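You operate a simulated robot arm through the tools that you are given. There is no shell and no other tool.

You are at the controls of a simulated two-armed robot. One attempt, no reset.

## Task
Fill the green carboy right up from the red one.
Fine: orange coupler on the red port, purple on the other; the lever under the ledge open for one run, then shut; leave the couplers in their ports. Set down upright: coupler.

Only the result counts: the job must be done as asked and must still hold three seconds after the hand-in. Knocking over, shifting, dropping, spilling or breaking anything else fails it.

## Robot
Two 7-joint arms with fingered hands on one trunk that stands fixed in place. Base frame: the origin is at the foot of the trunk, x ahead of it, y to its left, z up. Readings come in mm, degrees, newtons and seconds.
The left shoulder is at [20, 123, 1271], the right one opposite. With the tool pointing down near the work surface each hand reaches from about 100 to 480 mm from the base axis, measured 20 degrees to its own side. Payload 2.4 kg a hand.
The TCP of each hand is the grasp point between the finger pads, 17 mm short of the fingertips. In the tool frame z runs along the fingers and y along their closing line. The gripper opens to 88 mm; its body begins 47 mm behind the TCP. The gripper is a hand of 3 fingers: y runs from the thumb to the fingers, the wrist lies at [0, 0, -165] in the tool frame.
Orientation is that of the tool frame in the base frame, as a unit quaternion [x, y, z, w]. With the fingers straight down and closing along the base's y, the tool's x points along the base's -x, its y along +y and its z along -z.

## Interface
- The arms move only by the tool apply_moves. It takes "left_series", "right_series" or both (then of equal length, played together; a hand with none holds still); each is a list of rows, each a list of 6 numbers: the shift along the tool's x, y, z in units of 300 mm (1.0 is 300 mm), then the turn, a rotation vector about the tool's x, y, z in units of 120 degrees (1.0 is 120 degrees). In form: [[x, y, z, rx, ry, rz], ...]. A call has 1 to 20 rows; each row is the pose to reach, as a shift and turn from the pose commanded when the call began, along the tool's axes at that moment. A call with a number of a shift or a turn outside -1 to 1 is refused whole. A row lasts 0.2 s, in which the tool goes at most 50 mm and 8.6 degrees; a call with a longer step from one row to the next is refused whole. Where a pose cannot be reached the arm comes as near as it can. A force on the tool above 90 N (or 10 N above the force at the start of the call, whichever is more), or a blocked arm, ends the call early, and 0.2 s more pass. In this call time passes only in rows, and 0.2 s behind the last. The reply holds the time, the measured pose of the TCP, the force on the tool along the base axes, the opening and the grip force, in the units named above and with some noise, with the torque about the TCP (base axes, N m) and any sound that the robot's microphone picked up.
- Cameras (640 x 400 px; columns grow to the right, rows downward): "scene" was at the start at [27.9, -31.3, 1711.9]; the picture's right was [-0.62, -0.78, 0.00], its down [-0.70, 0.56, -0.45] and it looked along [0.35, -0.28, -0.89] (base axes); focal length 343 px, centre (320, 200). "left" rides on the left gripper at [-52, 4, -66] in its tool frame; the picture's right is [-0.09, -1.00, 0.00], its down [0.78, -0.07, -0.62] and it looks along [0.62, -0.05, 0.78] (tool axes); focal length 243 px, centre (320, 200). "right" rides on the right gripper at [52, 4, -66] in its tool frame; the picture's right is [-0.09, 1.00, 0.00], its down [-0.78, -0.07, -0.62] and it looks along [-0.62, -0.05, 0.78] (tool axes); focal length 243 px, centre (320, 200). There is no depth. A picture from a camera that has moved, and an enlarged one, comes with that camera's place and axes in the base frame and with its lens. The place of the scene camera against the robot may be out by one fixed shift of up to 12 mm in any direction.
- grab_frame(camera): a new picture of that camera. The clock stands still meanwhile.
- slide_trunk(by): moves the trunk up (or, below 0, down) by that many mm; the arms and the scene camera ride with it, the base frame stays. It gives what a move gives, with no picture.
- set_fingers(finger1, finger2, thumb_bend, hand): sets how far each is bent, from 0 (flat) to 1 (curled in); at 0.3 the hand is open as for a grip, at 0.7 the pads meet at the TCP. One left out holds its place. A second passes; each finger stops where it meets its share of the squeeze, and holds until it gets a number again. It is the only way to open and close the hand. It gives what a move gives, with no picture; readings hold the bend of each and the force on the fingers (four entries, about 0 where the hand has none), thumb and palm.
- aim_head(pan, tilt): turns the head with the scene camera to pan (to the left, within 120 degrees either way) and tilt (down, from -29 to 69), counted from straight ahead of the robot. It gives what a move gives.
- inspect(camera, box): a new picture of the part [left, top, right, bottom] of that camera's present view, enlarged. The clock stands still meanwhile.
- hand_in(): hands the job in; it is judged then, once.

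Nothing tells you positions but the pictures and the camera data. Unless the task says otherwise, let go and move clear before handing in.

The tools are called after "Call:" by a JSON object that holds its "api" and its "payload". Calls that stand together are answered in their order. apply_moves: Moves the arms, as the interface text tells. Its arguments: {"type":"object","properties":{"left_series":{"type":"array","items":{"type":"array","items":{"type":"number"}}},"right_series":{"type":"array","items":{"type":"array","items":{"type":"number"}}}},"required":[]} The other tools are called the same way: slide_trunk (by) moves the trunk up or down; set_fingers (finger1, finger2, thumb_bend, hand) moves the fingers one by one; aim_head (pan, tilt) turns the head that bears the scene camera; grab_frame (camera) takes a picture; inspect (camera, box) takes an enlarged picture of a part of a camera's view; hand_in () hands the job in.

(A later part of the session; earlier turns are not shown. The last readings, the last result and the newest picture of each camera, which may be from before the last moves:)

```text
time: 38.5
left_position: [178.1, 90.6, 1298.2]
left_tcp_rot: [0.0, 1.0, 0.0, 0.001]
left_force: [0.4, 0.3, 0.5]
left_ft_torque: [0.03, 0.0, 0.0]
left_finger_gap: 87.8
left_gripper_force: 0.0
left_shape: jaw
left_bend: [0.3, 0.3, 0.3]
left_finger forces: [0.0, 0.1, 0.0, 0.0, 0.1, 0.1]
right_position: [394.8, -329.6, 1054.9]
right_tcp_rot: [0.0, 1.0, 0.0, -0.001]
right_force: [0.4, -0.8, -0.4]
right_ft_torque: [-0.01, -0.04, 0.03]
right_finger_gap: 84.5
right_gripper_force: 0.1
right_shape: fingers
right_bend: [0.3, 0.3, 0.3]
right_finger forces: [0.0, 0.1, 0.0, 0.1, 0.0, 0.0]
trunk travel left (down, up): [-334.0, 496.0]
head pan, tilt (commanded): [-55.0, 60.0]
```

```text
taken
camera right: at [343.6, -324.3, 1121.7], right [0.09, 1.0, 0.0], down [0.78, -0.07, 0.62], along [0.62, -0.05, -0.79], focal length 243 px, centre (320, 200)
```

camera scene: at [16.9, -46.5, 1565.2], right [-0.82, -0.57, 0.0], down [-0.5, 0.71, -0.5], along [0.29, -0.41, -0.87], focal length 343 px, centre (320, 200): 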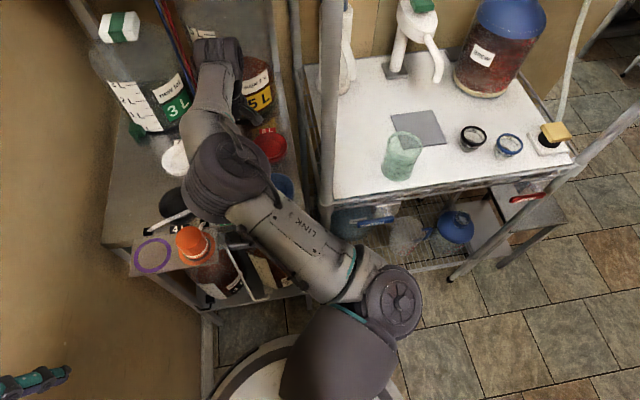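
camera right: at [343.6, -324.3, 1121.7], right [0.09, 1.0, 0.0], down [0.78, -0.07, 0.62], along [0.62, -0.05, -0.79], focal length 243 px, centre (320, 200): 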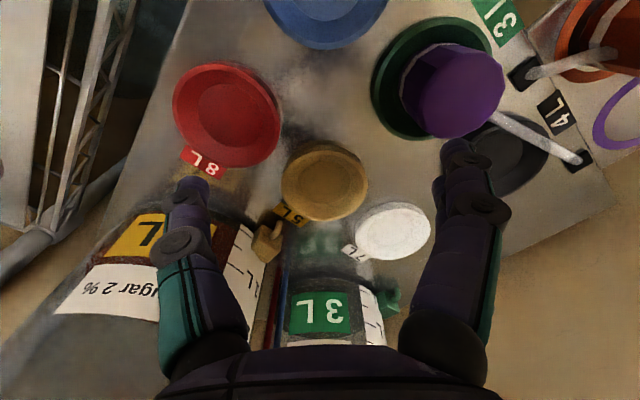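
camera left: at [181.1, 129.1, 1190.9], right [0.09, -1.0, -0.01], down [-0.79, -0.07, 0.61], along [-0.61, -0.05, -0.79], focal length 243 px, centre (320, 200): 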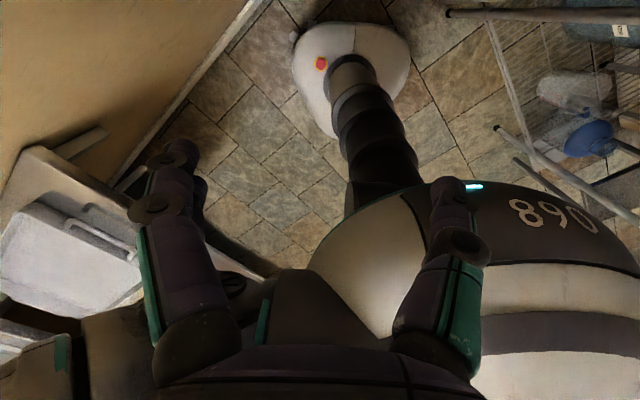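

The elbow rides up and inward, well clear of the post. I'll continue to above the red port to confirm the reach.

Call:
{"api": "apply_moves", "payload": {"right_series": [[-0.01, -0.08, 0, 0, 0, 0], [-0.02, -0.16, 0.0, 0, 0, 0], [-0.025, -0.235, 0.03, 0, 0, 0]]}}

Call:
{"api": "grab_frame", "payload": {"camera": "scene"}}

Call:
{"api": "grab_frame", "payload": {"camera": "right"}}

Call:
{"api": "inspect", "payload": {"camera": "right", "box": [240, 0, 420, 180]}}

```text
time: 39.3
left_position: [178.4, 91.0, 1298.0]
left_tcp_rot: [0.0, 1.0, 0.0, 0.001]
left_force: [0.3, 0.2, 0.4]
left_ft_torque: [0.01, 0.03, -0.04]
left_finger_gap: 87.8
left_gripper_force: 0.1
left_shape: jaw
left_bend: [0.3, 0.3, 0.3]
left_finger forces: [0.0, 0.1, 0.0, 0.0, 0.1, 0.0]
right_position: [399.3, -401.1, 1045.6]
right_tcp_rot: [0.001, 1.0, -0.001, -0.002]
right_force: [-0.1, 0.1, 0.5]
right_ft_torque: [0.02, -0.04, 0.01]
right_finger_gap: 84.3
right_gripper_force: 0.1
right_shape: fingers
right_bend: [0.3, 0.3, 0.3]
right_finger forces: [0.0, 0.0, 0.0, 0.0, 0.0, 0.1]
trunk travel left (down, up): [-334.0, 496.0]
head pan, tilt (commanded): [-55.0, 60.0]
```

```text
taken
camera scene: at [16.8, -47.2, 1565.2], right [-0.82, -0.57, 0.0], down [-0.5, 0.71, -0.5], along [0.29, -0.41, -0.87], focal length 343 px, centre (320, 200)
```

scene: 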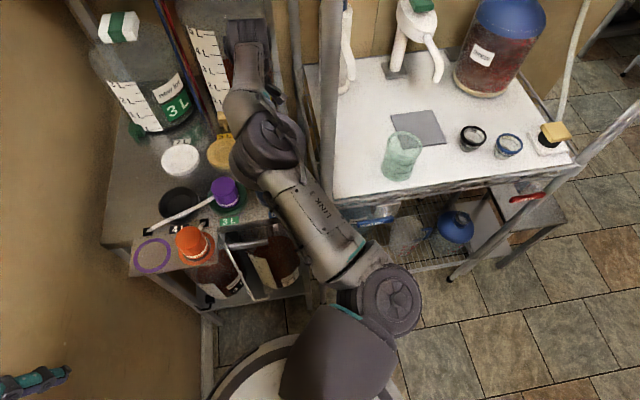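

```text
taken
camera right: at [347.9, -396.6, 1112.1], right [0.08, 1.0, 0.0], down [0.78, -0.07, 0.62], along [0.62, -0.05, -0.79], focal length 243 px, centre (320, 200)
```

right: 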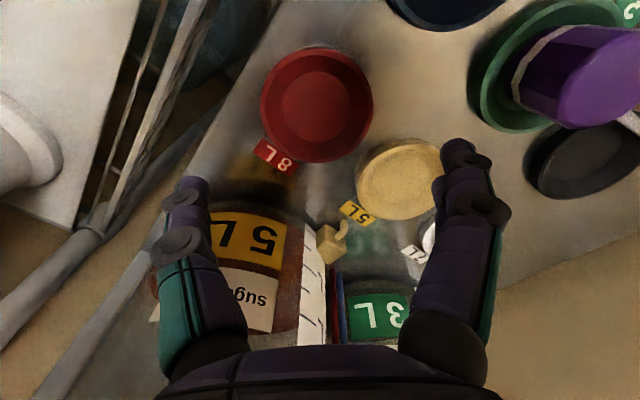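

```text
2.22 times, centred on (330, 90) of right
camera zoom: at [347.9, -396.6, 1112.1], right [0.08, 1.0, 0.0], down [0.78, -0.07, 0.62], along [0.62, -0.05, -0.79], focal length 539 px, centre (298, 444)
```

zoom: 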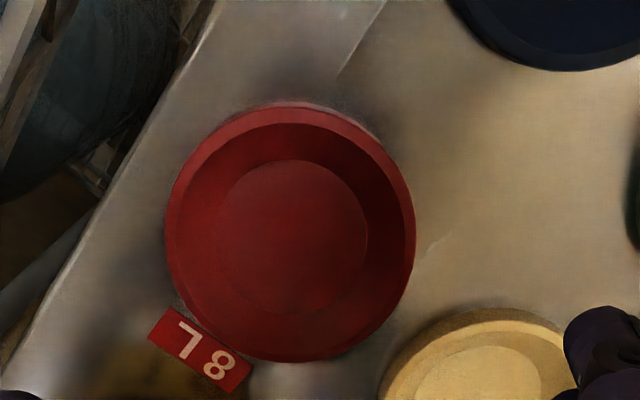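

The reach over the red port is fine with the tool vertical, and its centre is at about (407, -404). Now I'll go back and hover above the orange coupler.

Call:
{"api": "apply_moves", "payload": {"right_series": [[0.01, 0.1, -0.04, 0, 0, 0], [0.02, 0.23, -0.05, 0, 0, 0], [0.03, 0.37, -0.05, 0, 0, 0], [0.04, 0.51, -0.05, 0, 0, 0], [0.06, 0.65, -0.05, 0, 0, 0], [0.08, 0.79, -0.03, 0, 0, 0], [0.088, 0.9, 0.0, 0, 0, 0], [0.09, 0.917, 0.01, 0, 0, 0]]}}

Call:
{"api": "grab_frame", "payload": {"camera": "right"}}

Call:
{"api": "inspect", "payload": {"camera": "right", "box": [230, 0, 430, 180]}}

```text
time: 41.1
left_position: [178.6, 91.1, 1298.9]
left_tcp_rot: [0.001, 1.0, 0.0, 0.001]
left_force: [0.3, 0.8, -0.4]
left_ft_torque: [-0.02, 0.01, -0.01]
left_finger_gap: 88.0
left_gripper_force: 0.0
left_shape: jaw
left_bend: [0.3, 0.3, 0.3]
left_finger forces: [0.1, 0.1, 0.1, 0.1, 0.1, 0.1]
right_position: [372.7, -126.5, 1043.7]
right_tcp_rot: [0.0, 1.0, -0.001, -0.001]
right_force: [-0.1, -0.8, -0.2]
right_ft_torque: [0.01, 0.0, 0.0]
right_finger_gap: 84.4
right_gripper_force: 0.0
right_shape: fingers
right_bend: [0.3, 0.3, 0.3]
right_finger forces: [0.0, 0.1, 0.1, 0.0, 0.0, 0.0]
trunk travel left (down, up): [-334.0, 496.0]
head pan, tilt (commanded): [-55.0, 60.0]
```

```text
taken
camera right: at [321.2, -121.2, 1110.5], right [0.09, 1.0, 0.0], down [0.78, -0.07, 0.62], along [0.62, -0.05, -0.78], focal length 243 px, centre (320, 200)
```

right: 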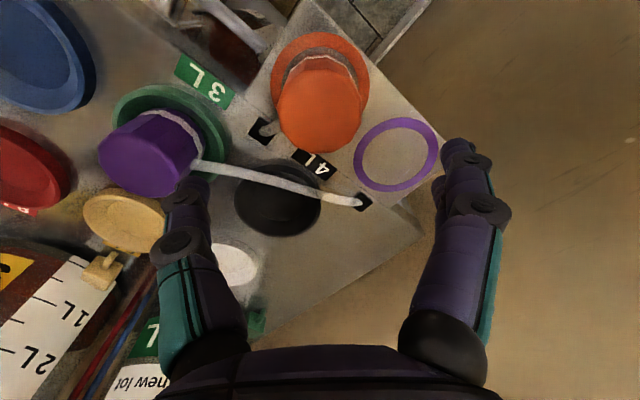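

```text
2.22 times, centred on (330, 90) of right
camera zoom: at [321.2, -121.2, 1110.5], right [0.09, 1.0, 0.0], down [0.78, -0.07, 0.62], along [0.62, -0.05, -0.78], focal length 539 px, centre (298, 444)
```

zoom: 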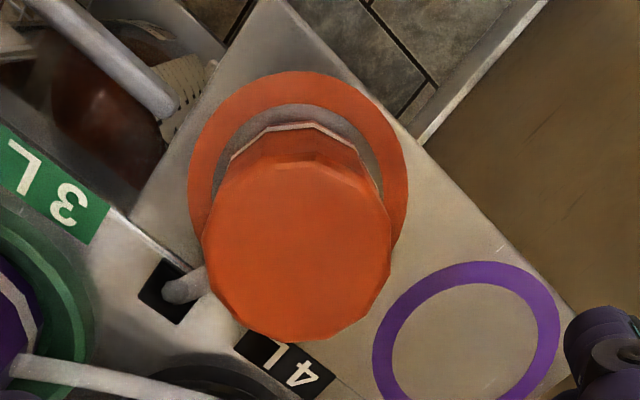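

The orange axis is at about (370.4, -125.8). I'll grip it higher than I did purple (TCP z≈958) so the fingertips stay above the funnel rim, shifting 3 mm back as I go down.

Call:
{"api": "apply_moves", "payload": {"right_series": [[0.0093, 0.0, 0.0, 0, 0, 0], [0.0093, 0.0, 0.1, 0, 0, 0], [0.0093, 0.0, 0.2, 0, 0, 0], [0.0093, 0.0, 0.285, 0, 0, 0]]}}

Call:
{"api": "grab_frame", "payload": {"camera": "right"}}

```text
time: 42.1
left_position: [179.0, 91.3, 1298.4]
left_tcp_rot: [-0.001, 1.0, 0.0, 0.001]
left_force: [-0.1, -0.9, 0.0]
left_ft_torque: [-0.02, 0.01, -0.03]
left_finger_gap: 88.1
left_gripper_force: 0.0
left_shape: jaw
left_bend: [0.3, 0.3, 0.3]
left_finger forces: [0.1, 0.1, 0.0, 0.0, 0.0, 0.0]
right_position: [369.8, -127.0, 956.7]
right_tcp_rot: [0.0, 1.0, 0.0, 0.0]
right_force: [-0.9, 0.2, 0.0]
right_ft_torque: [-0.01, -0.01, -0.01]
right_finger_gap: 84.1
right_gripper_force: 0.1
right_shape: fingers
right_bend: [0.3, 0.3, 0.3]
right_finger forces: [0.1, 0.0, 0.0, 0.1, 0.0, 0.0]
trunk travel left (down, up): [-334.0, 496.0]
head pan, tilt (commanded): [-55.0, 60.0]
```

```text
taken
camera right: at [317.9, -121.3, 1023.0], right [0.09, 1.0, 0.0], down [0.78, -0.07, 0.62], along [0.62, -0.05, -0.79], focal length 243 px, centre (320, 200)
```

right: 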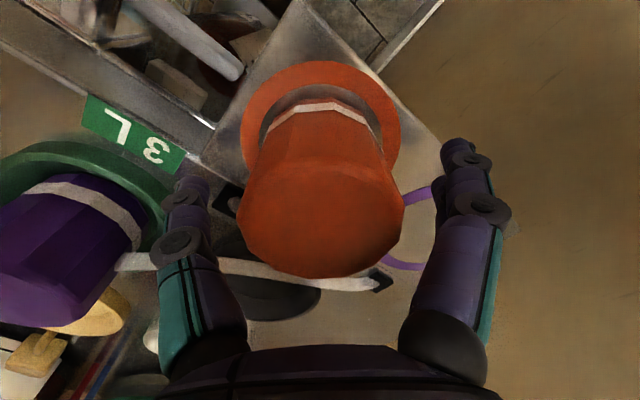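

Orange sits between the fingers with the hose behind it. I'll close on it.

Call:
{"api": "set_fingers", "payload": {"hand": "right", "finger1": 0.7, "finger2": 0.7, "thumb_bend": 0.7}}

Call:
{"api": "apply_moves", "payload": {"right_series": [[0, 0, -0.03, 0, 0, 0], [0, 0, -0.08, 0, 0, 0]]}}

Call:
{"api": "grab_frame", "payload": {"camera": "right"}}

```text
time: 43.1
left_position: [178.2, 91.7, 1299.3]
left_tcp_rot: [0.001, 1.0, 0.001, 0.001]
left_force: [0.0, 0.1, -0.2]
left_ft_torque: [-0.04, 0.0, -0.03]
left_finger_gap: 87.8
left_gripper_force: 0.1
left_shape: jaw
left_bend: [0.3, 0.3, 0.3]
left_finger forces: [0.0, 0.0, 0.1, 0.0, 0.0, 0.1]
right_position: [369.0, -126.7, 956.4]
right_tcp_rot: [0.0, 1.0, -0.001, -0.001]
right_force: [0.4, 0.8, 0.6]
right_ft_torque: [0.03, 0.0, -0.03]
right_finger_gap: 40.2
right_gripper_force: 11.7
right_shape: fingers
right_bend: [0.54, 0.54, 0.55]
right_finger forces: [6.4, 5.9, 0.0, 0.1, 12.5, 0.0]
trunk travel left (down, up): [-334.0, 496.0]
head pan, tilt (commanded): [-55.0, 60.0]
```

```text
time: 43.7
left_position: [177.8, 91.2, 1297.8]
left_tcp_rot: [0.0, 1.0, 0.0, 0.001]
left_force: [0.2, 0.5, -0.6]
left_ft_torque: [0.02, 0.04, 0.01]
left_finger_gap: 87.8
left_gripper_force: 0.1
left_shape: jaw
left_bend: [0.3, 0.3, 0.3]
left_finger forces: [0.0, 0.0, 0.0, 0.1, 0.0, 0.1]
right_position: [369.8, -125.8, 981.2]
right_tcp_rot: [0.001, 1.0, 0.0, -0.002]
right_force: [0.4, 0.4, -0.9]
right_ft_torque: [0.0, 0.0, -0.02]
right_finger_gap: 40.2
right_gripper_force: 12.4
right_shape: fingers
right_bend: [0.54, 0.54, 0.55]
right_finger forces: [6.4, 5.8, 0.0, 0.1, 12.7, 0.0]
trunk travel left (down, up): [-334.0, 496.0]
head pan, tilt (commanded): [-55.0, 60.0]
```

```text
taken
camera right: at [317.8, -120.8, 1047.7], right [0.09, 1.0, 0.0], down [0.78, -0.07, 0.62], along [0.62, -0.05, -0.79], focal length 243 px, centre (320, 200)
```

right: 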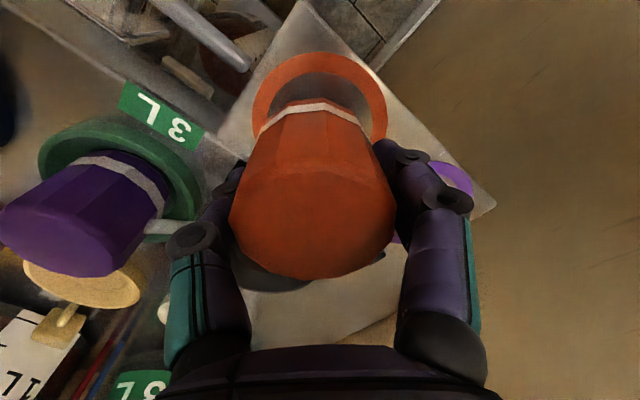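

Orange is lifted cleanly. I'll raise it well above the purple coupler and carry it over to the red port.

Call:
{"api": "apply_moves", "payload": {"right_series": [[0, 0, -0.12, 0, 0, 0], [0, 0, -0.26, 0, 0, 0], [-0.015, -0.12, -0.27, 0, 0, 0], [-0.03, -0.25, -0.27, 0, 0, 0], [-0.045, -0.38, -0.27, 0, 0, 0], [-0.06, -0.51, -0.27, 0, 0, 0], [-0.08, -0.64, -0.27, 0, 0, 0], [-0.1, -0.77, -0.27, 0, 0, 0], [-0.11, -0.87, -0.25, 0, 0, 0], [-0.118, -0.929, -0.23, 0, 0, 0]]}}

Call:
{"api": "grab_frame", "payload": {"camera": "right"}}

Call:
{"api": "inspect", "payload": {"camera": "right", "box": [230, 0, 430, 180]}}

Call:
{"api": "grab_frame", "payload": {"camera": "scene"}}

```text
time: 45.9
left_position: [179.4, 91.1, 1299.3]
left_tcp_rot: [0.001, 1.0, 0.0, 0.001]
left_force: [0.2, -0.4, 0.0]
left_ft_torque: [-0.02, 0.0, -0.04]
left_finger_gap: 88.0
left_gripper_force: 0.0
left_shape: jaw
left_bend: [0.3, 0.3, 0.3]
left_finger forces: [0.0, 0.0, 0.1, 0.0, 0.0, 0.1]
right_position: [406.8, -406.0, 1047.7]
right_tcp_rot: [0.0, 1.0, -0.001, -0.002]
right_force: [-0.6, 0.2, -1.4]
right_ft_torque: [0.01, 0.01, -0.05]
right_finger_gap: 40.1
right_gripper_force: 12.8
right_shape: fingers
right_bend: [0.54, 0.54, 0.55]
right_finger forces: [6.4, 6.0, 0.0, 0.0, 12.5, 0.0]
trunk travel left (down, up): [-334.0, 496.0]
head pan, tilt (commanded): [-55.0, 60.0]
```

```text
taken
camera right: at [355.1, -400.3, 1114.2], right [0.09, 1.0, 0.0], down [0.78, -0.07, 0.62], along [0.62, -0.05, -0.79], focal length 243 px, centre (320, 200)
```

right: 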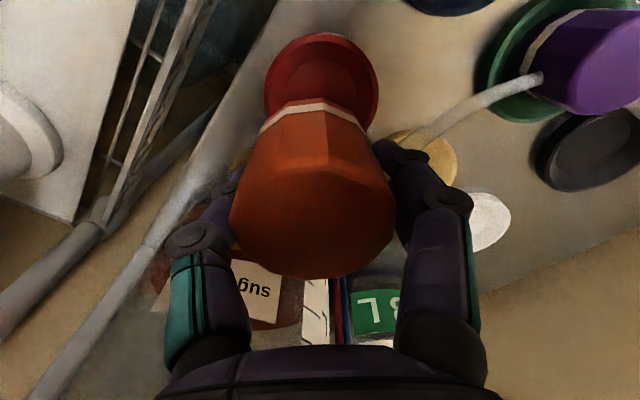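

```text
2.22 times, centred on (330, 90) of right
camera zoom: at [355.1, -400.3, 1114.2], right [0.09, 1.0, 0.0], down [0.78, -0.07, 0.62], along [0.62, -0.05, -0.79], focal length 539 px, centre (298, 444)
```

zoom: 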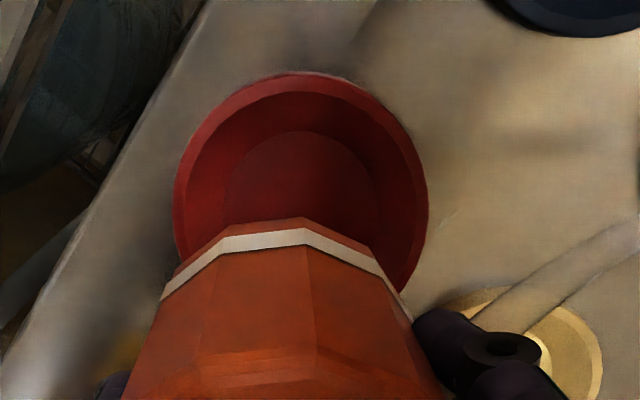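

```text
taken
camera scene: at [16.9, -47.1, 1565.2], right [-0.82, -0.57, 0.0], down [-0.5, 0.71, -0.5], along [0.29, -0.41, -0.87], focal length 343 px, centre (320, 200)
```

scene: 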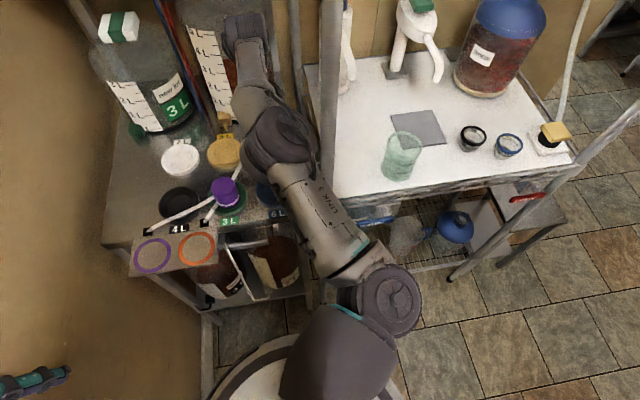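

Orange is over the red port, but closing the grip moved it about 3 mm toward the thumb. I'll correct by (-1.4, +3.3) mm, lower to just above the rim and look again.

Call:
{"api": "apply_moves", "payload": {"right_series": [[0.0047, 0.011, 0.03, 0, 0, 0], [0.0047, 0.011, 0.1, 0, 0, 0], [0.0047, 0.011, 0.17, 0, 0, 0], [0.0047, 0.011, 0.225, 0, 0, 0]]}}

Call:
{"api": "grab_frame", "payload": {"camera": "right"}}

Call:
{"api": "inspect", "payload": {"camera": "right", "box": [220, 40, 420, 165]}}

```text
time: 46.9
left_position: [179.3, 91.3, 1300.2]
left_tcp_rot: [0.0, 1.0, 0.001, 0.001]
left_force: [0.5, -0.1, 0.0]
left_ft_torque: [0.0, 0.0, 0.02]
left_finger_gap: 87.7
left_gripper_force: 0.1
left_shape: jaw
left_bend: [0.3, 0.3, 0.3]
left_finger forces: [0.1, 0.0, 0.0, 0.0, 0.0, 0.0]
right_position: [404.3, -401.5, 981.3]
right_tcp_rot: [0.0, 1.0, 0.0, -0.001]
right_force: [1.7, -0.3, -2.3]
right_ft_torque: [-0.01, 0.0, -0.01]
right_finger_gap: 40.3
right_gripper_force: 12.7
right_shape: fingers
right_bend: [0.54, 0.54, 0.55]
right_finger forces: [6.4, 6.0, 0.0, 0.0, 12.5, 0.0]
trunk travel left (down, up): [-334.0, 496.0]
head pan, tilt (commanded): [-55.0, 60.0]
```

```text
taken
camera right: at [352.4, -396.9, 1048.9], right [0.09, 1.0, 0.0], down [0.78, -0.07, 0.62], along [0.62, -0.05, -0.79], focal length 243 px, centre (320, 200)
```

right: 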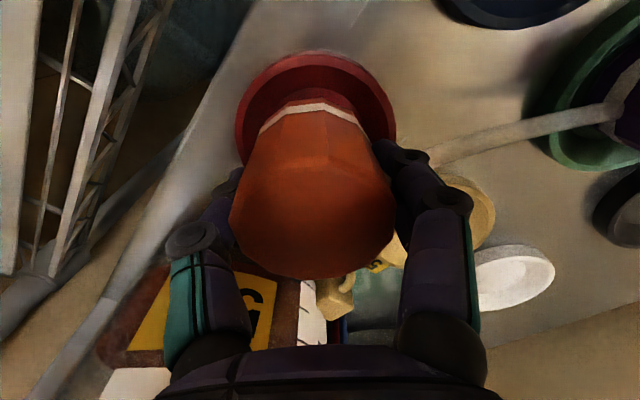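

```text
3.20 times, centred on (320, 102) of right
camera zoom: at [352.4, -396.9, 1048.9], right [0.09, 1.0, 0.0], down [0.78, -0.07, 0.62], along [0.62, -0.05, -0.79], focal length 776 px, centre (320, 512)
```

zoom: 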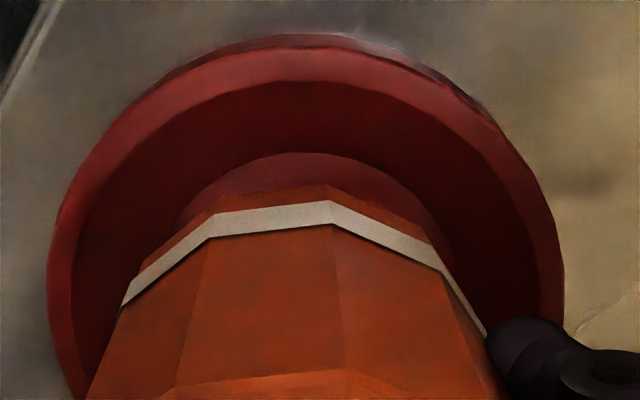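

It's nearly concentric. I'll nudge it by (+0.8, +0.7) mm and lower to just above contact.

Call:
{"api": "apply_moves", "payload": {"right_series": [[-0.0027, 0.0023, 0.0, 0, 0, 0], [-0.0027, 0.0023, 0.03, 0, 0, 0], [-0.0027, 0.0023, 0.06, 0, 0, 0]]}}

Call:
{"api": "inspect", "payload": {"camera": "right", "box": [220, 40, 420, 165]}}

```text
time: 47.7
left_position: [179.1, 91.5, 1298.3]
left_tcp_rot: [-0.001, 1.0, 0.0, 0.001]
left_force: [-0.4, 0.0, 0.0]
left_ft_torque: [-0.02, 0.0, 0.02]
left_finger_gap: 88.0
left_gripper_force: 0.0
left_shape: jaw
left_bend: [0.3, 0.3, 0.3]
left_finger forces: [0.1, 0.0, 0.0, 0.0, 0.0, 0.0]
right_position: [405.8, -400.9, 964.2]
right_tcp_rot: [0.0, 1.0, 0.0, 0.0]
right_force: [0.1, -0.3, -2.6]
right_ft_torque: [0.0, -0.02, -0.02]
right_finger_gap: 39.9
right_gripper_force: 12.1
right_shape: fingers
right_bend: [0.54, 0.54, 0.55]
right_finger forces: [6.4, 6.1, 0.0, 0.1, 12.5, 0.0]
trunk travel left (down, up): [-334.0, 496.0]
head pan, tilt (commanded): [-55.0, 60.0]
```

```text
3.20 times, centred on (320, 102) of right
camera zoom: at [354.2, -395.9, 1031.4], right [0.09, 1.0, 0.0], down [0.78, -0.07, 0.62], along [0.62, -0.05, -0.79], focal length 776 px, centre (320, 512)
```

zoom: 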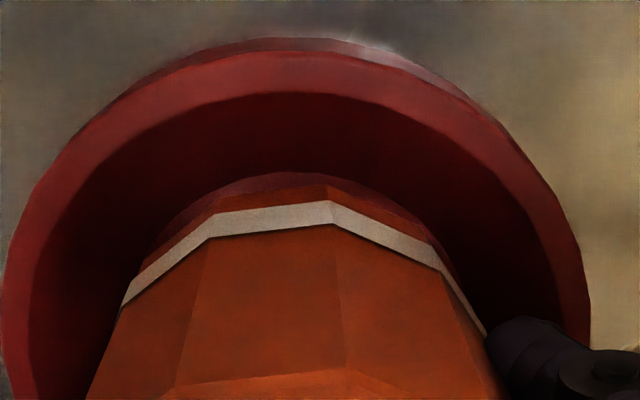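

It's well centred now. I'll lower in small steps until it touches the floor.

Call:
{"api": "apply_moves", "payload": {"right_series": [[-0.002, 0, 0.007, 0, 0, 0], [-0.002, 0, 0.015, 0, 0, 0]]}}

Call:
{"api": "apply_moves", "payload": {"right_series": [[0.0, 0, 0.006, 0, 0, 0]]}}

Call:
{"api": "inspect", "payload": {"camera": "right", "box": [220, 40, 420, 165]}}

```text
time: 48.3
left_position: [177.2, 91.2, 1297.7]
left_tcp_rot: [0.001, 1.0, 0.0, 0.001]
left_force: [0.0, 0.0, -0.6]
left_ft_torque: [0.0, 0.0, 0.0]
left_finger_gap: 87.8
left_gripper_force: 0.1
left_shape: jaw
left_bend: [0.3, 0.3, 0.3]
left_finger forces: [0.1, 0.0, 0.0, 0.0, 0.0, 0.0]
right_position: [406.7, -402.7, 959.7]
right_tcp_rot: [0.0, 1.0, 0.0, -0.001]
right_force: [0.2, -0.2, -1.9]
right_ft_torque: [-0.02, 0.01, 0.03]
right_finger_gap: 40.2
right_gripper_force: 12.7
right_shape: fingers
right_bend: [0.54, 0.54, 0.55]
right_finger forces: [6.4, 6.0, 0.0, 0.1, 12.4, 0.0]
trunk travel left (down, up): [-334.0, 496.0]
head pan, tilt (commanded): [-55.0, 60.0]
```

```text
time: 48.7
left_position: [178.9, 91.0, 1298.7]
left_tcp_rot: [0.0, 1.0, 0.001, 0.002]
left_force: [-0.3, 0.6, -0.2]
left_ft_torque: [0.03, 0.02, 0.06]
left_finger_gap: 87.9
left_gripper_force: 0.2
left_shape: jaw
left_bend: [0.3, 0.3, 0.3]
left_finger forces: [0.1, 0.0, 0.0, 0.1, 0.0, 0.0]
right_position: [407.0, -401.7, 958.3]
right_tcp_rot: [0.0, 1.0, 0.0, -0.001]
right_force: [0.2, -0.4, -0.5]
right_ft_torque: [0.0, 0.03, 0.03]
right_finger_gap: 40.1
right_gripper_force: 12.6
right_shape: fingers
right_bend: [0.54, 0.54, 0.55]
right_finger forces: [6.5, 5.9, 0.0, 0.1, 12.6, 0.1]
trunk travel left (down, up): [-334.0, 496.0]
head pan, tilt (commanded): [-55.0, 60.0]
```

```text
3.20 times, centred on (320, 102) of right
camera zoom: at [355.4, -396.6, 1024.6], right [0.09, 1.0, 0.0], down [0.78, -0.07, 0.62], along [0.62, -0.05, -0.79], focal length 776 px, centre (320, 512)
```

zoom: 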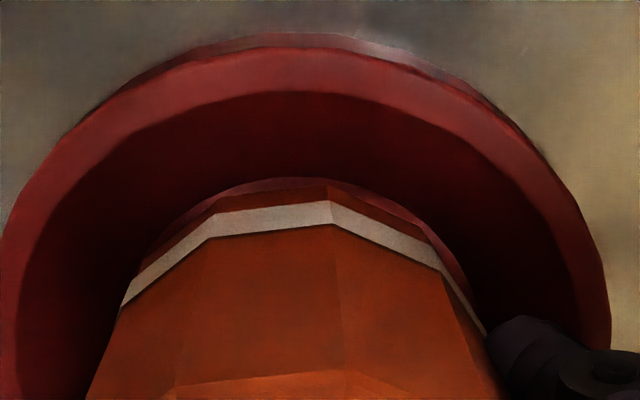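

Contact is just starting. I'll press 1.5 mm at a time until it sits firmly.

Call:
{"api": "apply_moves", "payload": {"right_series": [[0.0, 0, 0.005, 0, 0, 0]]}}

Call:
{"api": "apply_moves", "payload": {"right_series": [[0.0, 0, 0.005, 0, 0, 0]]}}

Call:
{"api": "inspect", "payload": {"camera": "right", "box": [220, 40, 420, 165]}}

```text
time: 49.1
left_position: [177.9, 91.1, 1298.3]
left_tcp_rot: [0.0, 1.0, 0.0, 0.001]
left_force: [-0.4, 0.0, -0.7]
left_ft_torque: [-0.01, -0.01, 0.0]
left_finger_gap: 88.0
left_gripper_force: 0.0
left_shape: jaw
left_bend: [0.3, 0.3, 0.3]
left_finger forces: [0.1, 0.0, 0.0, 0.0, 0.0, 0.0]
right_position: [407.7, -401.0, 957.0]
right_tcp_rot: [-0.001, 1.0, 0.0, -0.001]
right_force: [0.0, -1.9, 3.9]
right_ft_torque: [0.01, -0.01, 0.04]
right_finger_gap: 40.2
right_gripper_force: 13.1
right_shape: fingers
right_bend: [0.56, 0.56, 0.55]
right_finger forces: [6.3, 5.9, 0.0, 0.1, 13.7, 0.0]
trunk travel left (down, up): [-334.0, 496.0]
head pan, tilt (commanded): [-55.0, 60.0]
```

```text
time: 49.5
left_position: [178.1, 91.1, 1299.1]
left_tcp_rot: [0.0, 1.0, 0.0, 0.001]
left_force: [-0.3, -0.5, -0.1]
left_ft_torque: [0.0, -0.02, 0.0]
left_finger_gap: 87.9
left_gripper_force: 0.0
left_shape: jaw
left_bend: [0.3, 0.3, 0.3]
left_finger forces: [0.0, 0.0, 0.1, 0.0, 0.0, 0.0]
right_position: [406.8, -400.0, 957.1]
right_tcp_rot: [0.0, 1.0, -0.002, 0.0]
right_force: [1.8, -2.4, 8.7]
right_ft_torque: [0.07, -0.01, -0.01]
right_finger_gap: 40.2
right_gripper_force: 13.8
right_shape: fingers
right_bend: [0.57, 0.58, 0.55]
right_finger forces: [6.3, 6.2, 0.0, 0.1, 15.0, 0.1]
trunk travel left (down, up): [-334.0, 496.0]
head pan, tilt (commanded): [-55.0, 60.0]
```

```text
3.20 times, centred on (320, 102) of right
camera zoom: at [355.1, -395.0, 1022.4], right [0.09, 1.0, 0.0], down [0.78, -0.07, 0.62], along [0.62, -0.05, -0.78], focal length 776 px, centre (320, 512)
```

zoom: 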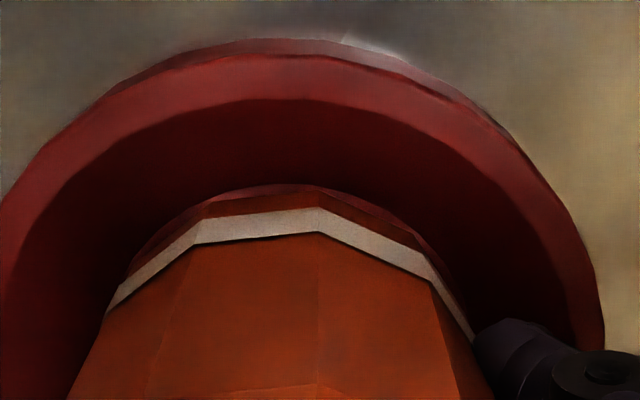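

It's touching, with a slight sideways load toward -y. I'll nudge it 1 mm toward +y and press a little more so it settles on the floor.

Call:
{"api": "apply_moves", "payload": {"right_series": [[0.0, 0.004, 0.0, 0, 0, 0], [0.0, 0.004, 0.006, 0, 0, 0]]}}

Call:
{"api": "inspect", "payload": {"camera": "right", "box": [220, 40, 420, 165]}}

```text
time: 50.1
left_position: [177.1, 90.8, 1299.3]
left_tcp_rot: [0.0, 1.0, 0.001, 0.001]
left_force: [1.0, 0.6, -0.1]
left_ft_torque: [0.04, -0.03, -0.01]
left_finger_gap: 88.0
left_gripper_force: 0.1
left_shape: jaw
left_bend: [0.3, 0.3, 0.3]
left_finger forces: [0.0, 0.0, 0.1, 0.1, 0.1, 0.1]
right_position: [406.6, -397.3, 954.7]
right_tcp_rot: [0.0, 1.0, -0.001, 0.0]
right_force: [2.5, -4.5, 20.5]
right_ft_torque: [-0.03, -0.01, 0.04]
right_finger_gap: 40.5
right_gripper_force: 15.2
right_shape: fingers
right_bend: [0.6, 0.6, 0.55]
right_finger forces: [6.3, 6.3, 0.0, 0.1, 16.7, 0.0]
trunk travel left (down, up): [-334.0, 496.0]
head pan, tilt (commanded): [-55.0, 60.0]
```

```text
3.20 times, centred on (320, 102) of right
camera zoom: at [354.4, -392.9, 1020.9], right [0.09, 1.0, 0.0], down [0.78, -0.07, 0.62], along [0.62, -0.05, -0.78], focal length 776 px, centre (320, 512)
```

zoom: 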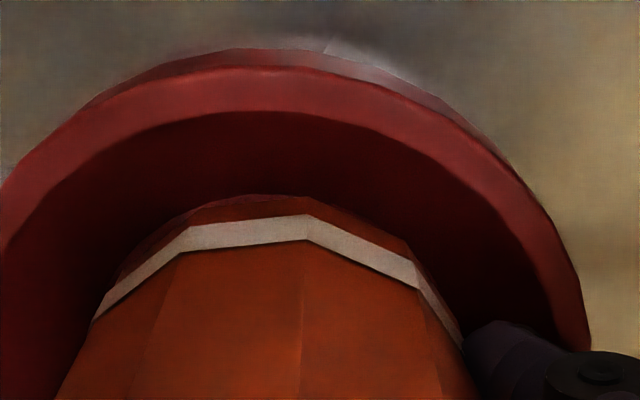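

The coupler is resting on the floor and the hand is starting to slip along it. I'll undo the side load and the push, then check before I open.

Call:
{"api": "apply_moves", "payload": {"right_series": [[0.0, -0.008, -0.008, 0, 0, 0]]}}

Call:
{"api": "grab_frame", "payload": {"camera": "right"}}

```text
time: 50.5
left_position: [177.9, 91.0, 1298.8]
left_tcp_rot: [-0.001, 1.0, 0.0, 0.001]
left_force: [0.2, 0.2, 0.4]
left_ft_torque: [0.0, -0.02, 0.0]
left_finger_gap: 88.1
left_gripper_force: 0.0
left_shape: jaw
left_bend: [0.3, 0.3, 0.3]
left_finger forces: [0.0, 0.1, 0.0, 0.0, 0.0, 0.1]
right_position: [406.5, -399.9, 955.0]
right_tcp_rot: [0.001, 1.0, 0.001, -0.002]
right_force: [0.9, 1.0, 8.2]
right_ft_torque: [0.12, 0.02, 0.0]
right_finger_gap: 40.4
right_gripper_force: 12.9
right_shape: fingers
right_bend: [0.58, 0.59, 0.55]
right_finger forces: [7.2, 6.6, 0.1, 0.0, 13.0, 0.0]
trunk travel left (down, up): [-334.0, 496.0]
head pan, tilt (commanded): [-55.0, 60.0]
```

```text
taken
camera right: at [355.1, -394.3, 1022.3], right [0.09, 1.0, 0.0], down [0.78, -0.07, 0.62], along [0.62, -0.05, -0.79], focal length 243 px, centre (320, 200)
```

right: 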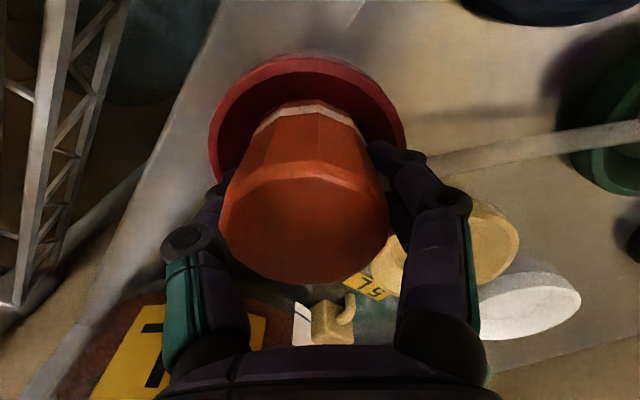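

It's seated. I'll open the fingers part-way so they don't catch the rim, then lift off.

Call:
{"api": "set_fingers", "payload": {"hand": "right", "finger1": 0.48, "finger2": 0.48, "thumb_bend": 0.47}}

Call:
{"api": "grab_frame", "payload": {"camera": "right"}}

```text
time: 51.5
left_position: [178.2, 91.5, 1298.6]
left_tcp_rot: [0.0, 1.0, -0.001, 0.001]
left_force: [0.0, 0.2, -0.4]
left_ft_torque: [0.0, 0.02, 0.03]
left_finger_gap: 88.2
left_gripper_force: 0.1
left_shape: jaw
left_bend: [0.3, 0.3, 0.3]
left_finger forces: [0.1, 0.1, 0.0, 0.0, 0.1, 0.1]
right_position: [407.6, -399.2, 956.0]
right_tcp_rot: [0.0, 1.0, 0.001, -0.001]
right_force: [0.0, 0.1, 0.5]
right_ft_torque: [0.03, -0.01, -0.04]
right_finger_gap: 45.7
right_gripper_force: 0.0
right_shape: fingers
right_bend: [0.48, 0.48, 0.47]
right_finger forces: [0.0, 0.0, 0.0, 0.1, 0.0, 0.0]
trunk travel left (down, up): [-334.0, 496.0]
head pan, tilt (commanded): [-55.0, 60.0]
```

```text
taken
camera right: at [355.6, -395.3, 1022.5], right [0.09, 1.0, 0.0], down [0.78, -0.07, 0.62], along [0.62, -0.05, -0.79], focal length 243 px, centre (320, 200)
```

right: 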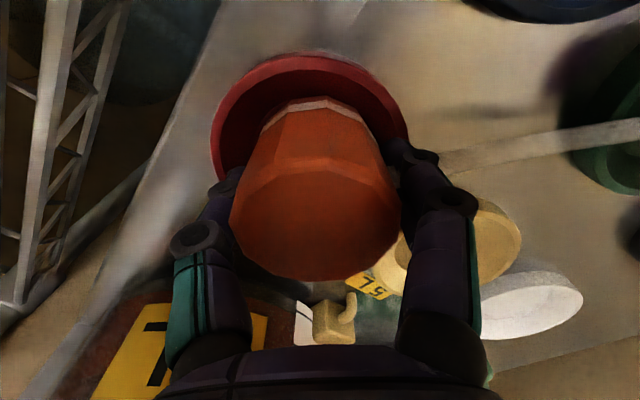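

All forces are at zero and the coupler stands on its own. I'll lift a little, open fully, and rise clear.

Call:
{"api": "apply_moves", "payload": {"right_series": [[0.0, 0.0, -0.02, 0, 0, 0], [0.0, 0.0, -0.03, 0, 0, 0]]}}

Call:
{"api": "set_fingers", "payload": {"hand": "right", "finger1": 0.3, "finger2": 0.3, "thumb_bend": 0.3}}

Call:
{"api": "apply_moves", "payload": {"right_series": [[0.0, 0, -0.1, 0, 0, 0], [0.0, 0, -0.2, 0, 0, 0], [0.0, 0, -0.3, 0, 0, 0]]}}

Call:
{"api": "grab_frame", "payload": {"camera": "right"}}

Call:
{"api": "inspect", "payload": {"camera": "right", "box": [230, 0, 430, 180]}}

```text
time: 52.1
left_position: [178.1, 89.9, 1298.5]
left_tcp_rot: [-0.001, 1.0, 0.0, 0.001]
left_force: [-0.1, 0.2, -0.6]
left_ft_torque: [-0.02, -0.03, -0.02]
left_finger_gap: 87.8
left_gripper_force: 0.1
left_shape: jaw
left_bend: [0.3, 0.3, 0.3]
left_finger forces: [0.1, 0.0, 0.0, 0.0, 0.1, 0.1]
right_position: [408.1, -399.9, 964.5]
right_tcp_rot: [0.0, 1.0, 0.0, -0.001]
right_force: [0.0, 0.1, -0.1]
right_ft_torque: [-0.02, 0.0, 0.01]
right_finger_gap: 45.5
right_gripper_force: 0.1
right_shape: fingers
right_bend: [0.48, 0.48, 0.47]
right_finger forces: [0.0, 0.1, 0.1, 0.1, 0.1, 0.0]
trunk travel left (down, up): [-334.0, 496.0]
head pan, tilt (commanded): [-55.0, 60.0]
```

```text
time: 53.1
left_position: [178.1, 91.6, 1299.1]
left_tcp_rot: [0.0, 1.0, -0.001, 0.001]
left_force: [-0.1, 0.3, 0.4]
left_ft_torque: [0.0, 0.01, -0.02]
left_finger_gap: 87.9
left_gripper_force: 0.0
left_shape: jaw
left_bend: [0.3, 0.3, 0.3]
left_finger forces: [0.0, 0.0, 0.0, 0.0, 0.0, 0.0]
right_position: [407.0, -400.5, 964.1]
right_tcp_rot: [0.0, 1.0, 0.001, -0.002]
right_force: [-0.5, 0.5, 0.4]
right_ft_torque: [0.02, 0.0, 0.04]
right_finger_gap: 84.2
right_gripper_force: 0.1
right_shape: fingers
right_bend: [0.3, 0.3, 0.3]
right_finger forces: [0.1, 0.0, 0.0, 0.1, 0.0, 0.1]
trunk travel left (down, up): [-334.0, 496.0]
head pan, tilt (commanded): [-55.0, 60.0]
```

```text
time: 53.9
left_position: [177.9, 90.4, 1298.2]
left_tcp_rot: [0.0, 1.0, 0.0, 0.001]
left_force: [-0.1, 0.7, 0.6]
left_ft_torque: [-0.02, 0.02, 0.03]
left_finger_gap: 88.1
left_gripper_force: 0.2
left_shape: jaw
left_bend: [0.3, 0.3, 0.3]
left_finger forces: [0.1, 0.0, 0.0, 0.1, 0.0, 0.0]
right_position: [407.2, -401.0, 1053.8]
right_tcp_rot: [0.001, 1.0, -0.001, -0.001]
right_force: [0.1, 0.0, -1.0]
right_ft_torque: [0.02, -0.03, 0.01]
right_finger_gap: 84.1
right_gripper_force: 0.0
right_shape: fingers
right_bend: [0.3, 0.3, 0.3]
right_finger forces: [0.1, 0.1, 0.1, 0.1, 0.0, 0.1]
trunk travel left (down, up): [-334.0, 496.0]
head pan, tilt (commanded): [-55.0, 60.0]
```

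```text
taken
camera right: at [355.3, -397.4, 1120.7], right [0.09, 1.0, 0.0], down [0.78, -0.07, 0.62], along [0.62, -0.05, -0.79], focal length 243 px, centre (320, 200)
```

right: 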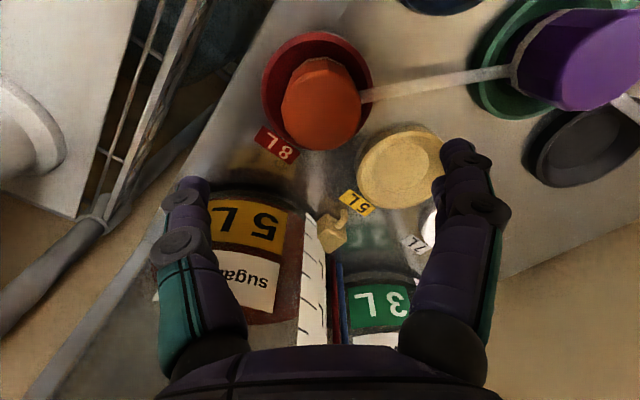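

```text
2.22 times, centred on (330, 90) of right
camera zoom: at [355.3, -397.4, 1120.7], right [0.09, 1.0, 0.0], down [0.78, -0.07, 0.62], along [0.62, -0.05, -0.79], focal length 539 px, centre (298, 444)
```

zoom: 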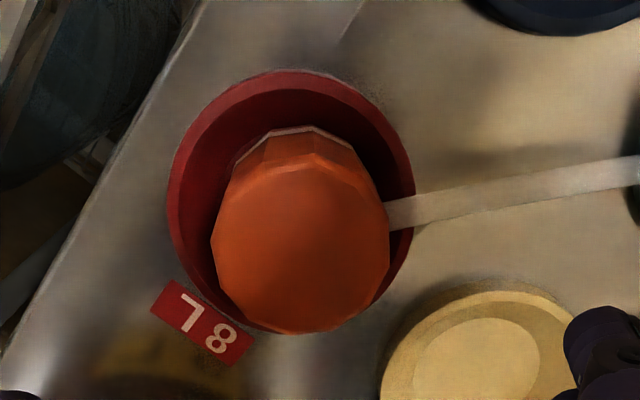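

Both couplers are in their ports. Next is the lever: I'll swing the right hand left, out of the way, so the scene camera can look at it.

Call:
{"api": "apply_moves", "payload": {"right_series": [[0.02, 0.1, -0.04, 0, 0, 0], [0.04, 0.24, -0.05, 0, 0, 0], [0.07, 0.38, -0.05, 0, 0, 0], [0.1, 0.52, -0.05, 0, 0, 0], [0.13, 0.66, -0.05, 0, 0, 0], [0.16, 0.8, -0.05, 0, 0, 0], [0.18, 0.92, -0.05, 0, 0, 0]]}}

Call:
{"api": "apply_moves", "payload": {"right_series": [[0.04, 0.12, 0, 0, 0, 0], [0.07, 0.24, 0, 0, 0, 0], [0.1, 0.32, 0, 0, 0, 0]]}}

Call:
{"api": "aim_head", "payload": {"pan": -40, "tilt": 60}}

Call:
{"api": "grab_frame", "payload": {"camera": "scene"}}

```text
time: 55.5
left_position: [177.6, 91.3, 1298.2]
left_tcp_rot: [0.001, 1.0, 0.0, 0.0]
left_force: [0.8, 0.0, -0.3]
left_ft_torque: [-0.01, -0.01, -0.04]
left_finger_gap: 88.1
left_gripper_force: 0.0
left_shape: jaw
left_bend: [0.3, 0.3, 0.3]
left_finger forces: [0.1, 0.0, 0.0, 0.0, 0.0, 0.0]
right_position: [351.4, -125.3, 1071.3]
right_tcp_rot: [0.001, 1.0, -0.001, -0.001]
right_force: [-0.5, -0.1, -0.1]
right_ft_torque: [0.02, -0.03, -0.03]
right_finger_gap: 84.0
right_gripper_force: 0.1
right_shape: fingers
right_bend: [0.3, 0.3, 0.3]
right_finger forces: [0.0, 0.1, 0.0, 0.0, 0.0, 0.1]
trunk travel left (down, up): [-334.0, 496.0]
head pan, tilt (commanded): [-55.0, 60.0]
```

```text
time: 56.3
left_position: [178.0, 90.8, 1298.0]
left_tcp_rot: [0.0, 1.0, 0.0, 0.001]
left_force: [-0.8, 0.0, -0.1]
left_ft_torque: [0.01, 0.04, 0.02]
left_finger_gap: 88.1
left_gripper_force: 0.1
left_shape: jaw
left_bend: [0.3, 0.3, 0.3]
left_finger forces: [0.1, 0.1, 0.1, 0.1, 0.0, 0.1]
right_position: [320.1, -27.6, 1068.6]
right_tcp_rot: [0.0, 1.0, 0.0, 0.0]
right_force: [-0.2, -0.2, 0.2]
right_ft_torque: [0.0, -0.01, 0.0]
right_finger_gap: 84.4
right_gripper_force: 0.1
right_shape: fingers
right_bend: [0.3, 0.3, 0.3]
right_finger forces: [0.1, 0.1, 0.0, 0.0, 0.0, 0.0]
trunk travel left (down, up): [-334.0, 496.0]
head pan, tilt (commanded): [-55.0, 60.0]
```

```text
time: 57.1
left_position: [177.6, 90.5, 1298.9]
left_tcp_rot: [0.0, 1.0, 0.0, 0.001]
left_force: [0.0, -0.1, 0.1]
left_ft_torque: [0.0, 0.0, -0.02]
left_finger_gap: 87.7
left_gripper_force: 0.0
left_shape: jaw
left_bend: [0.3, 0.3, 0.3]
left_finger forces: [0.1, 0.1, 0.0, 0.0, 0.1, 0.0]
right_position: [320.5, -29.6, 1066.9]
right_tcp_rot: [0.0, 1.0, 0.001, -0.001]
right_force: [-0.2, -1.0, -0.5]
right_ft_torque: [0.01, 0.01, 0.0]
right_finger_gap: 84.2
right_gripper_force: 0.0
right_shape: fingers
right_bend: [0.3, 0.3, 0.3]
right_finger forces: [0.0, 0.0, 0.1, 0.0, 0.0, 0.1]
trunk travel left (down, up): [-334.0, 496.0]
head pan, tilt (commanded): [-40.0, 60.0]
```

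```text
taken
camera scene: at [29.5, -34.6, 1565.2], right [-0.64, -0.77, 0.0], down [-0.66, 0.56, -0.5], along [0.38, -0.32, -0.87], focal length 343 px, centre (320, 200)
```

scene: 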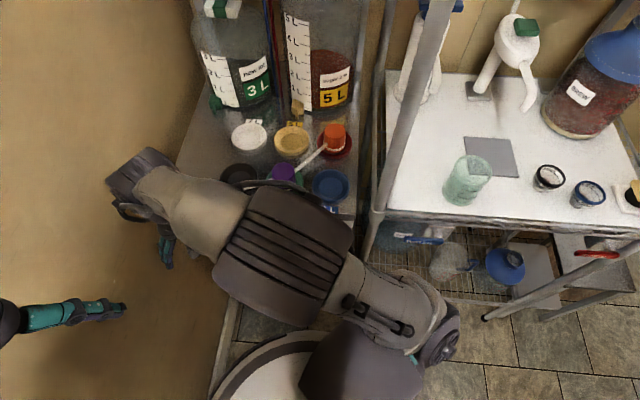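

The elbow blocks the scene view, so I'll use the hand camera instead. I'll turn it to face the ledge front and tilt it for a lower look at the lever.

Call:
{"api": "apply_moves", "payload": {"right_series": [[0.03, -0.04, 0.03, 0.0093, -0.0226, 0.053], [0.06, -0.08, 0.06, 0.0187, -0.0451, 0.106], [0.09, -0.12, 0.1, 0.028, -0.0677, 0.159], [0.12, -0.16, 0.13, 0.0373, -0.0903, 0.212], [0.15, -0.2, 0.17, 0.0466, -0.1129, 0.265], [0.18, -0.24, 0.2, 0.056, -0.1354, 0.318], [0.2, -0.27, 0.227, 0.0653, -0.158, 0.371]]}}

Call:
{"api": "grab_frame", "payload": {"camera": "right"}}

```text
time: 58.7
left_position: [176.8, 91.1, 1298.8]
left_tcp_rot: [0.0, 1.0, 0.001, 0.001]
left_force: [0.8, -0.6, 0.5]
left_ft_torque: [0.05, 0.01, 0.02]
left_finger_gap: 88.0
left_gripper_force: 0.1
left_shape: jaw
left_bend: [0.3, 0.3, 0.3]
left_finger forces: [0.0, 0.1, 0.0, 0.0, 0.1, 0.0]
right_position: [258.0, -149.5, 999.2]
right_tcp_rot: [0.377, 0.912, -0.054, 0.151]
right_force: [0.4, -0.1, 0.0]
right_ft_torque: [-0.01, 0.0, 0.0]
right_finger_gap: 84.2
right_gripper_force: 0.0
right_shape: fingers
right_bend: [0.3, 0.3, 0.3]
right_finger forces: [0.0, 0.0, 0.1, 0.1, 0.0, 0.0]
right hand out of reach, approached as far as the arm can: row 4, 5, 6, 7
trunk travel left (down, up): [-334.0, 496.0]
head pan, tilt (commanded): [-40.0, 60.0]
```

```text
taken
camera right: at [211.0, -96.5, 1045.9], right [0.76, 0.65, 0.04], down [0.33, -0.44, 0.83], along [0.56, -0.62, -0.55], focal length 243 px, centre (320, 200)
```

right: 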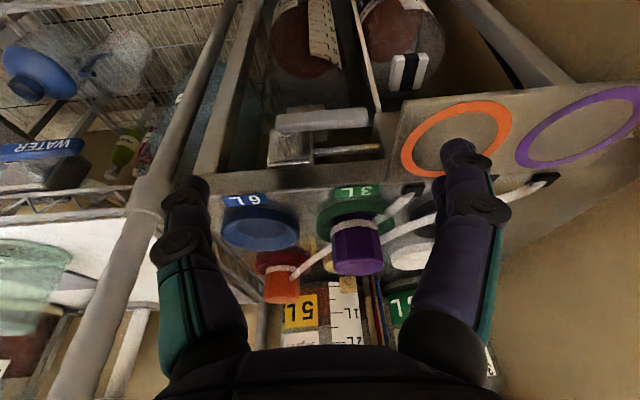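

That gives a good frontal view of the lever and pipe. I'll enlarge it.

Call:
{"api": "inspect", "payload": {"camera": "right", "box": [240, 70, 400, 190]}}

Call:
{"api": "inspect", "payload": {"camera": "right", "box": [230, 170, 430, 310]}}

```text
3.33 times, centred on (320, 130) of right
camera zoom: at [211.0, -96.5, 1045.9], right [0.76, 0.65, 0.04], down [0.33, -0.44, 0.83], along [0.56, -0.62, -0.55], focal length 809 px, centre (320, 433)
```

zoom: 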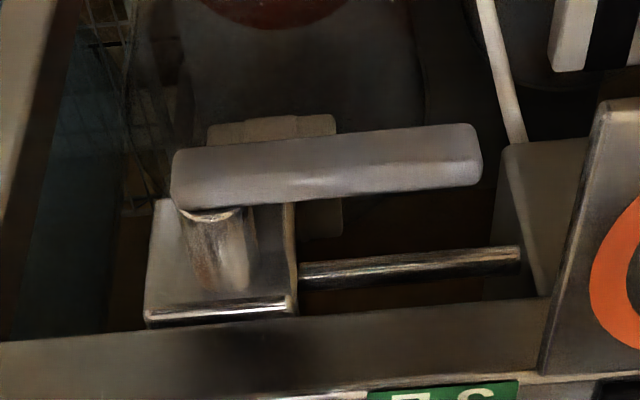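

```text
2.86 times, centred on (330, 240) of right
camera zoom: at [211.0, -96.5, 1045.9], right [0.76, 0.65, 0.04], down [0.33, -0.44, 0.83], along [0.56, -0.62, -0.55], focal length 693 px, centre (291, 86)
```

zoom: 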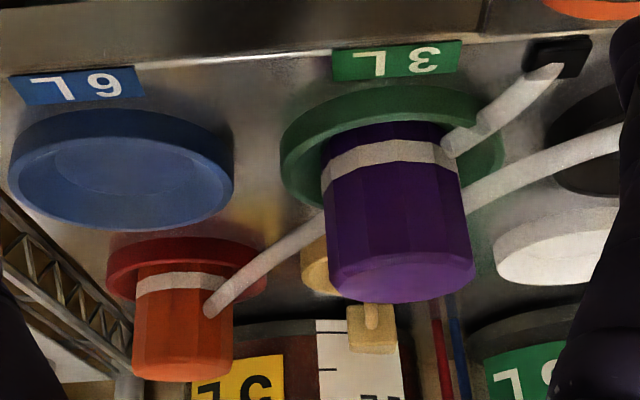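

The lever is a flat bar on a chrome stem under the ledge, lying parallel to the pipe. I'll zoom in more to judge the stem direction and which way it can turn.

Call:
{"api": "inspect", "payload": {"camera": "right", "box": [255, 90, 335, 170]}}

Call:
{"api": "inspect", "payload": {"camera": "right", "box": [320, 80, 420, 180]}}

```text
5.00 times, centred on (295, 130) of right
camera zoom: at [211.0, -96.5, 1045.9], right [0.76, 0.65, 0.04], down [0.33, -0.44, 0.83], along [0.56, -0.62, -0.55], focal length 1213 px, centre (445, 550)
```

zoom: 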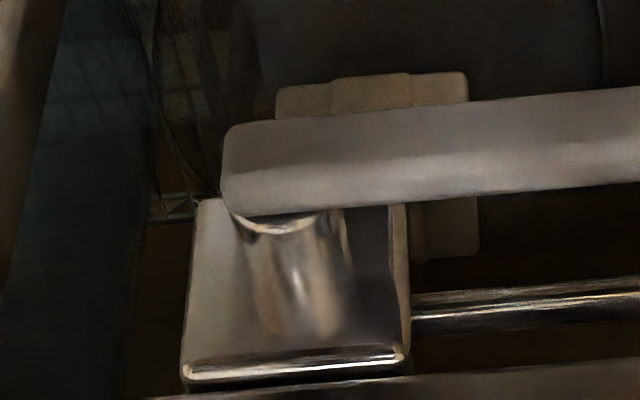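

```text
4.00 times, centred on (370, 130) of right
camera zoom: at [211.0, -96.5, 1045.9], right [0.76, 0.65, 0.04], down [0.33, -0.44, 0.83], along [0.56, -0.62, -0.55], focal length 970 px, centre (120, 480)
```

zoom: 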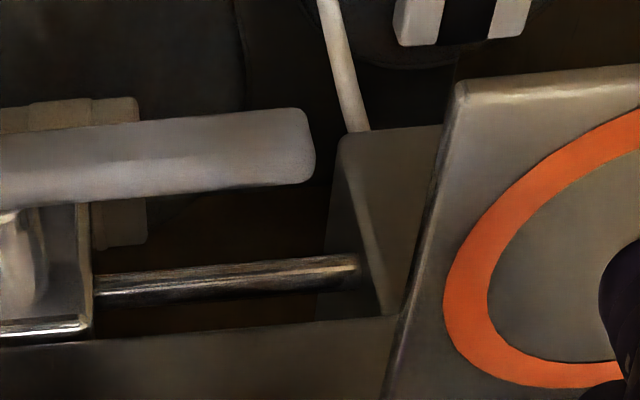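

The stem points out from the ledge front, so the bar should swing in the vertical plane parallel to the ledge. I'll make a closed fist and bring it above the bar to try pushing it down gently.

Call:
{"api": "set_fingers", "payload": {"hand": "right", "finger1": 0.72, "finger2": 0.72, "thumb_bend": 0.72}}

Call:
{"api": "apply_moves", "payload": {"right_series": [[-0.096, 0.004, 0.05, 0, 0, 0], [-0.192, 0.008, 0.1, 0, 0, 0]]}}

Call:
{"api": "grab_frame", "payload": {"camera": "right"}}

```text
time: 59.7
left_position: [178.8, 90.0, 1298.4]
left_tcp_rot: [-0.001, 1.0, 0.0, 0.001]
left_force: [0.2, 0.2, 0.5]
left_ft_torque: [-0.01, -0.01, 0.02]
left_finger_gap: 88.1
left_gripper_force: 0.1
left_shape: jaw
left_bend: [0.3, 0.3, 0.3]
left_finger forces: [0.0, 0.0, 0.0, 0.0, 0.0, 0.1]
right_position: [258.7, -148.7, 999.1]
right_tcp_rot: [0.376, 0.913, -0.055, 0.15]
right_force: [-0.1, 0.0, 0.4]
right_ft_torque: [0.03, -0.02, 0.03]
right_finger_gap: 0.3
right_gripper_force: 0.0
right_shape: fingers
right_bend: [0.72, 0.72, 0.72]
right_finger forces: [0.0, 0.0, 0.0, 0.1, 0.1, 0.0]
trunk travel left (down, up): [-334.0, 496.0]
head pan, tilt (commanded): [-40.0, 60.0]
```

```text
time: 60.3
left_position: [178.5, 90.1, 1297.9]
left_tcp_rot: [0.001, 1.0, 0.001, 0.0]
left_force: [-1.0, -0.2, -0.5]
left_ft_torque: [0.01, -0.04, 0.0]
left_finger_gap: 87.9
left_gripper_force: 0.1
left_shape: jaw
left_bend: [0.3, 0.3, 0.3]
left_finger forces: [0.0, 0.1, 0.0, 0.0, 0.1, 0.1]
right_position: [305.9, -193.3, 991.1]
right_tcp_rot: [0.376, 0.91, -0.066, 0.16]
right_force: [-0.8, -0.2, -0.2]
right_ft_torque: [-0.04, -0.02, 0.01]
right_finger_gap: 0.1
right_gripper_force: 0.1
right_shape: fingers
right_bend: [0.72, 0.72, 0.72]
right_finger forces: [0.0, 0.1, 0.0, 0.0, 0.0, 0.0]
trunk travel left (down, up): [-334.0, 496.0]
head pan, tilt (commanded): [-40.0, 60.0]
```

```text
taken
camera right: at [259.0, -139.0, 1035.7], right [0.76, 0.65, 0.03], down [0.32, -0.42, 0.85], along [0.56, -0.64, -0.53], focal length 243 px, centre (320, 200)
```

right: 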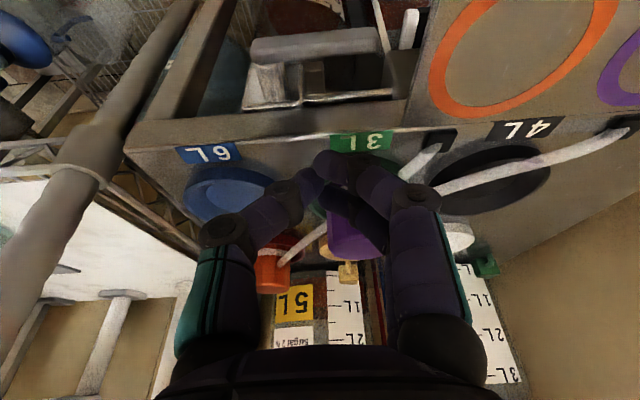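

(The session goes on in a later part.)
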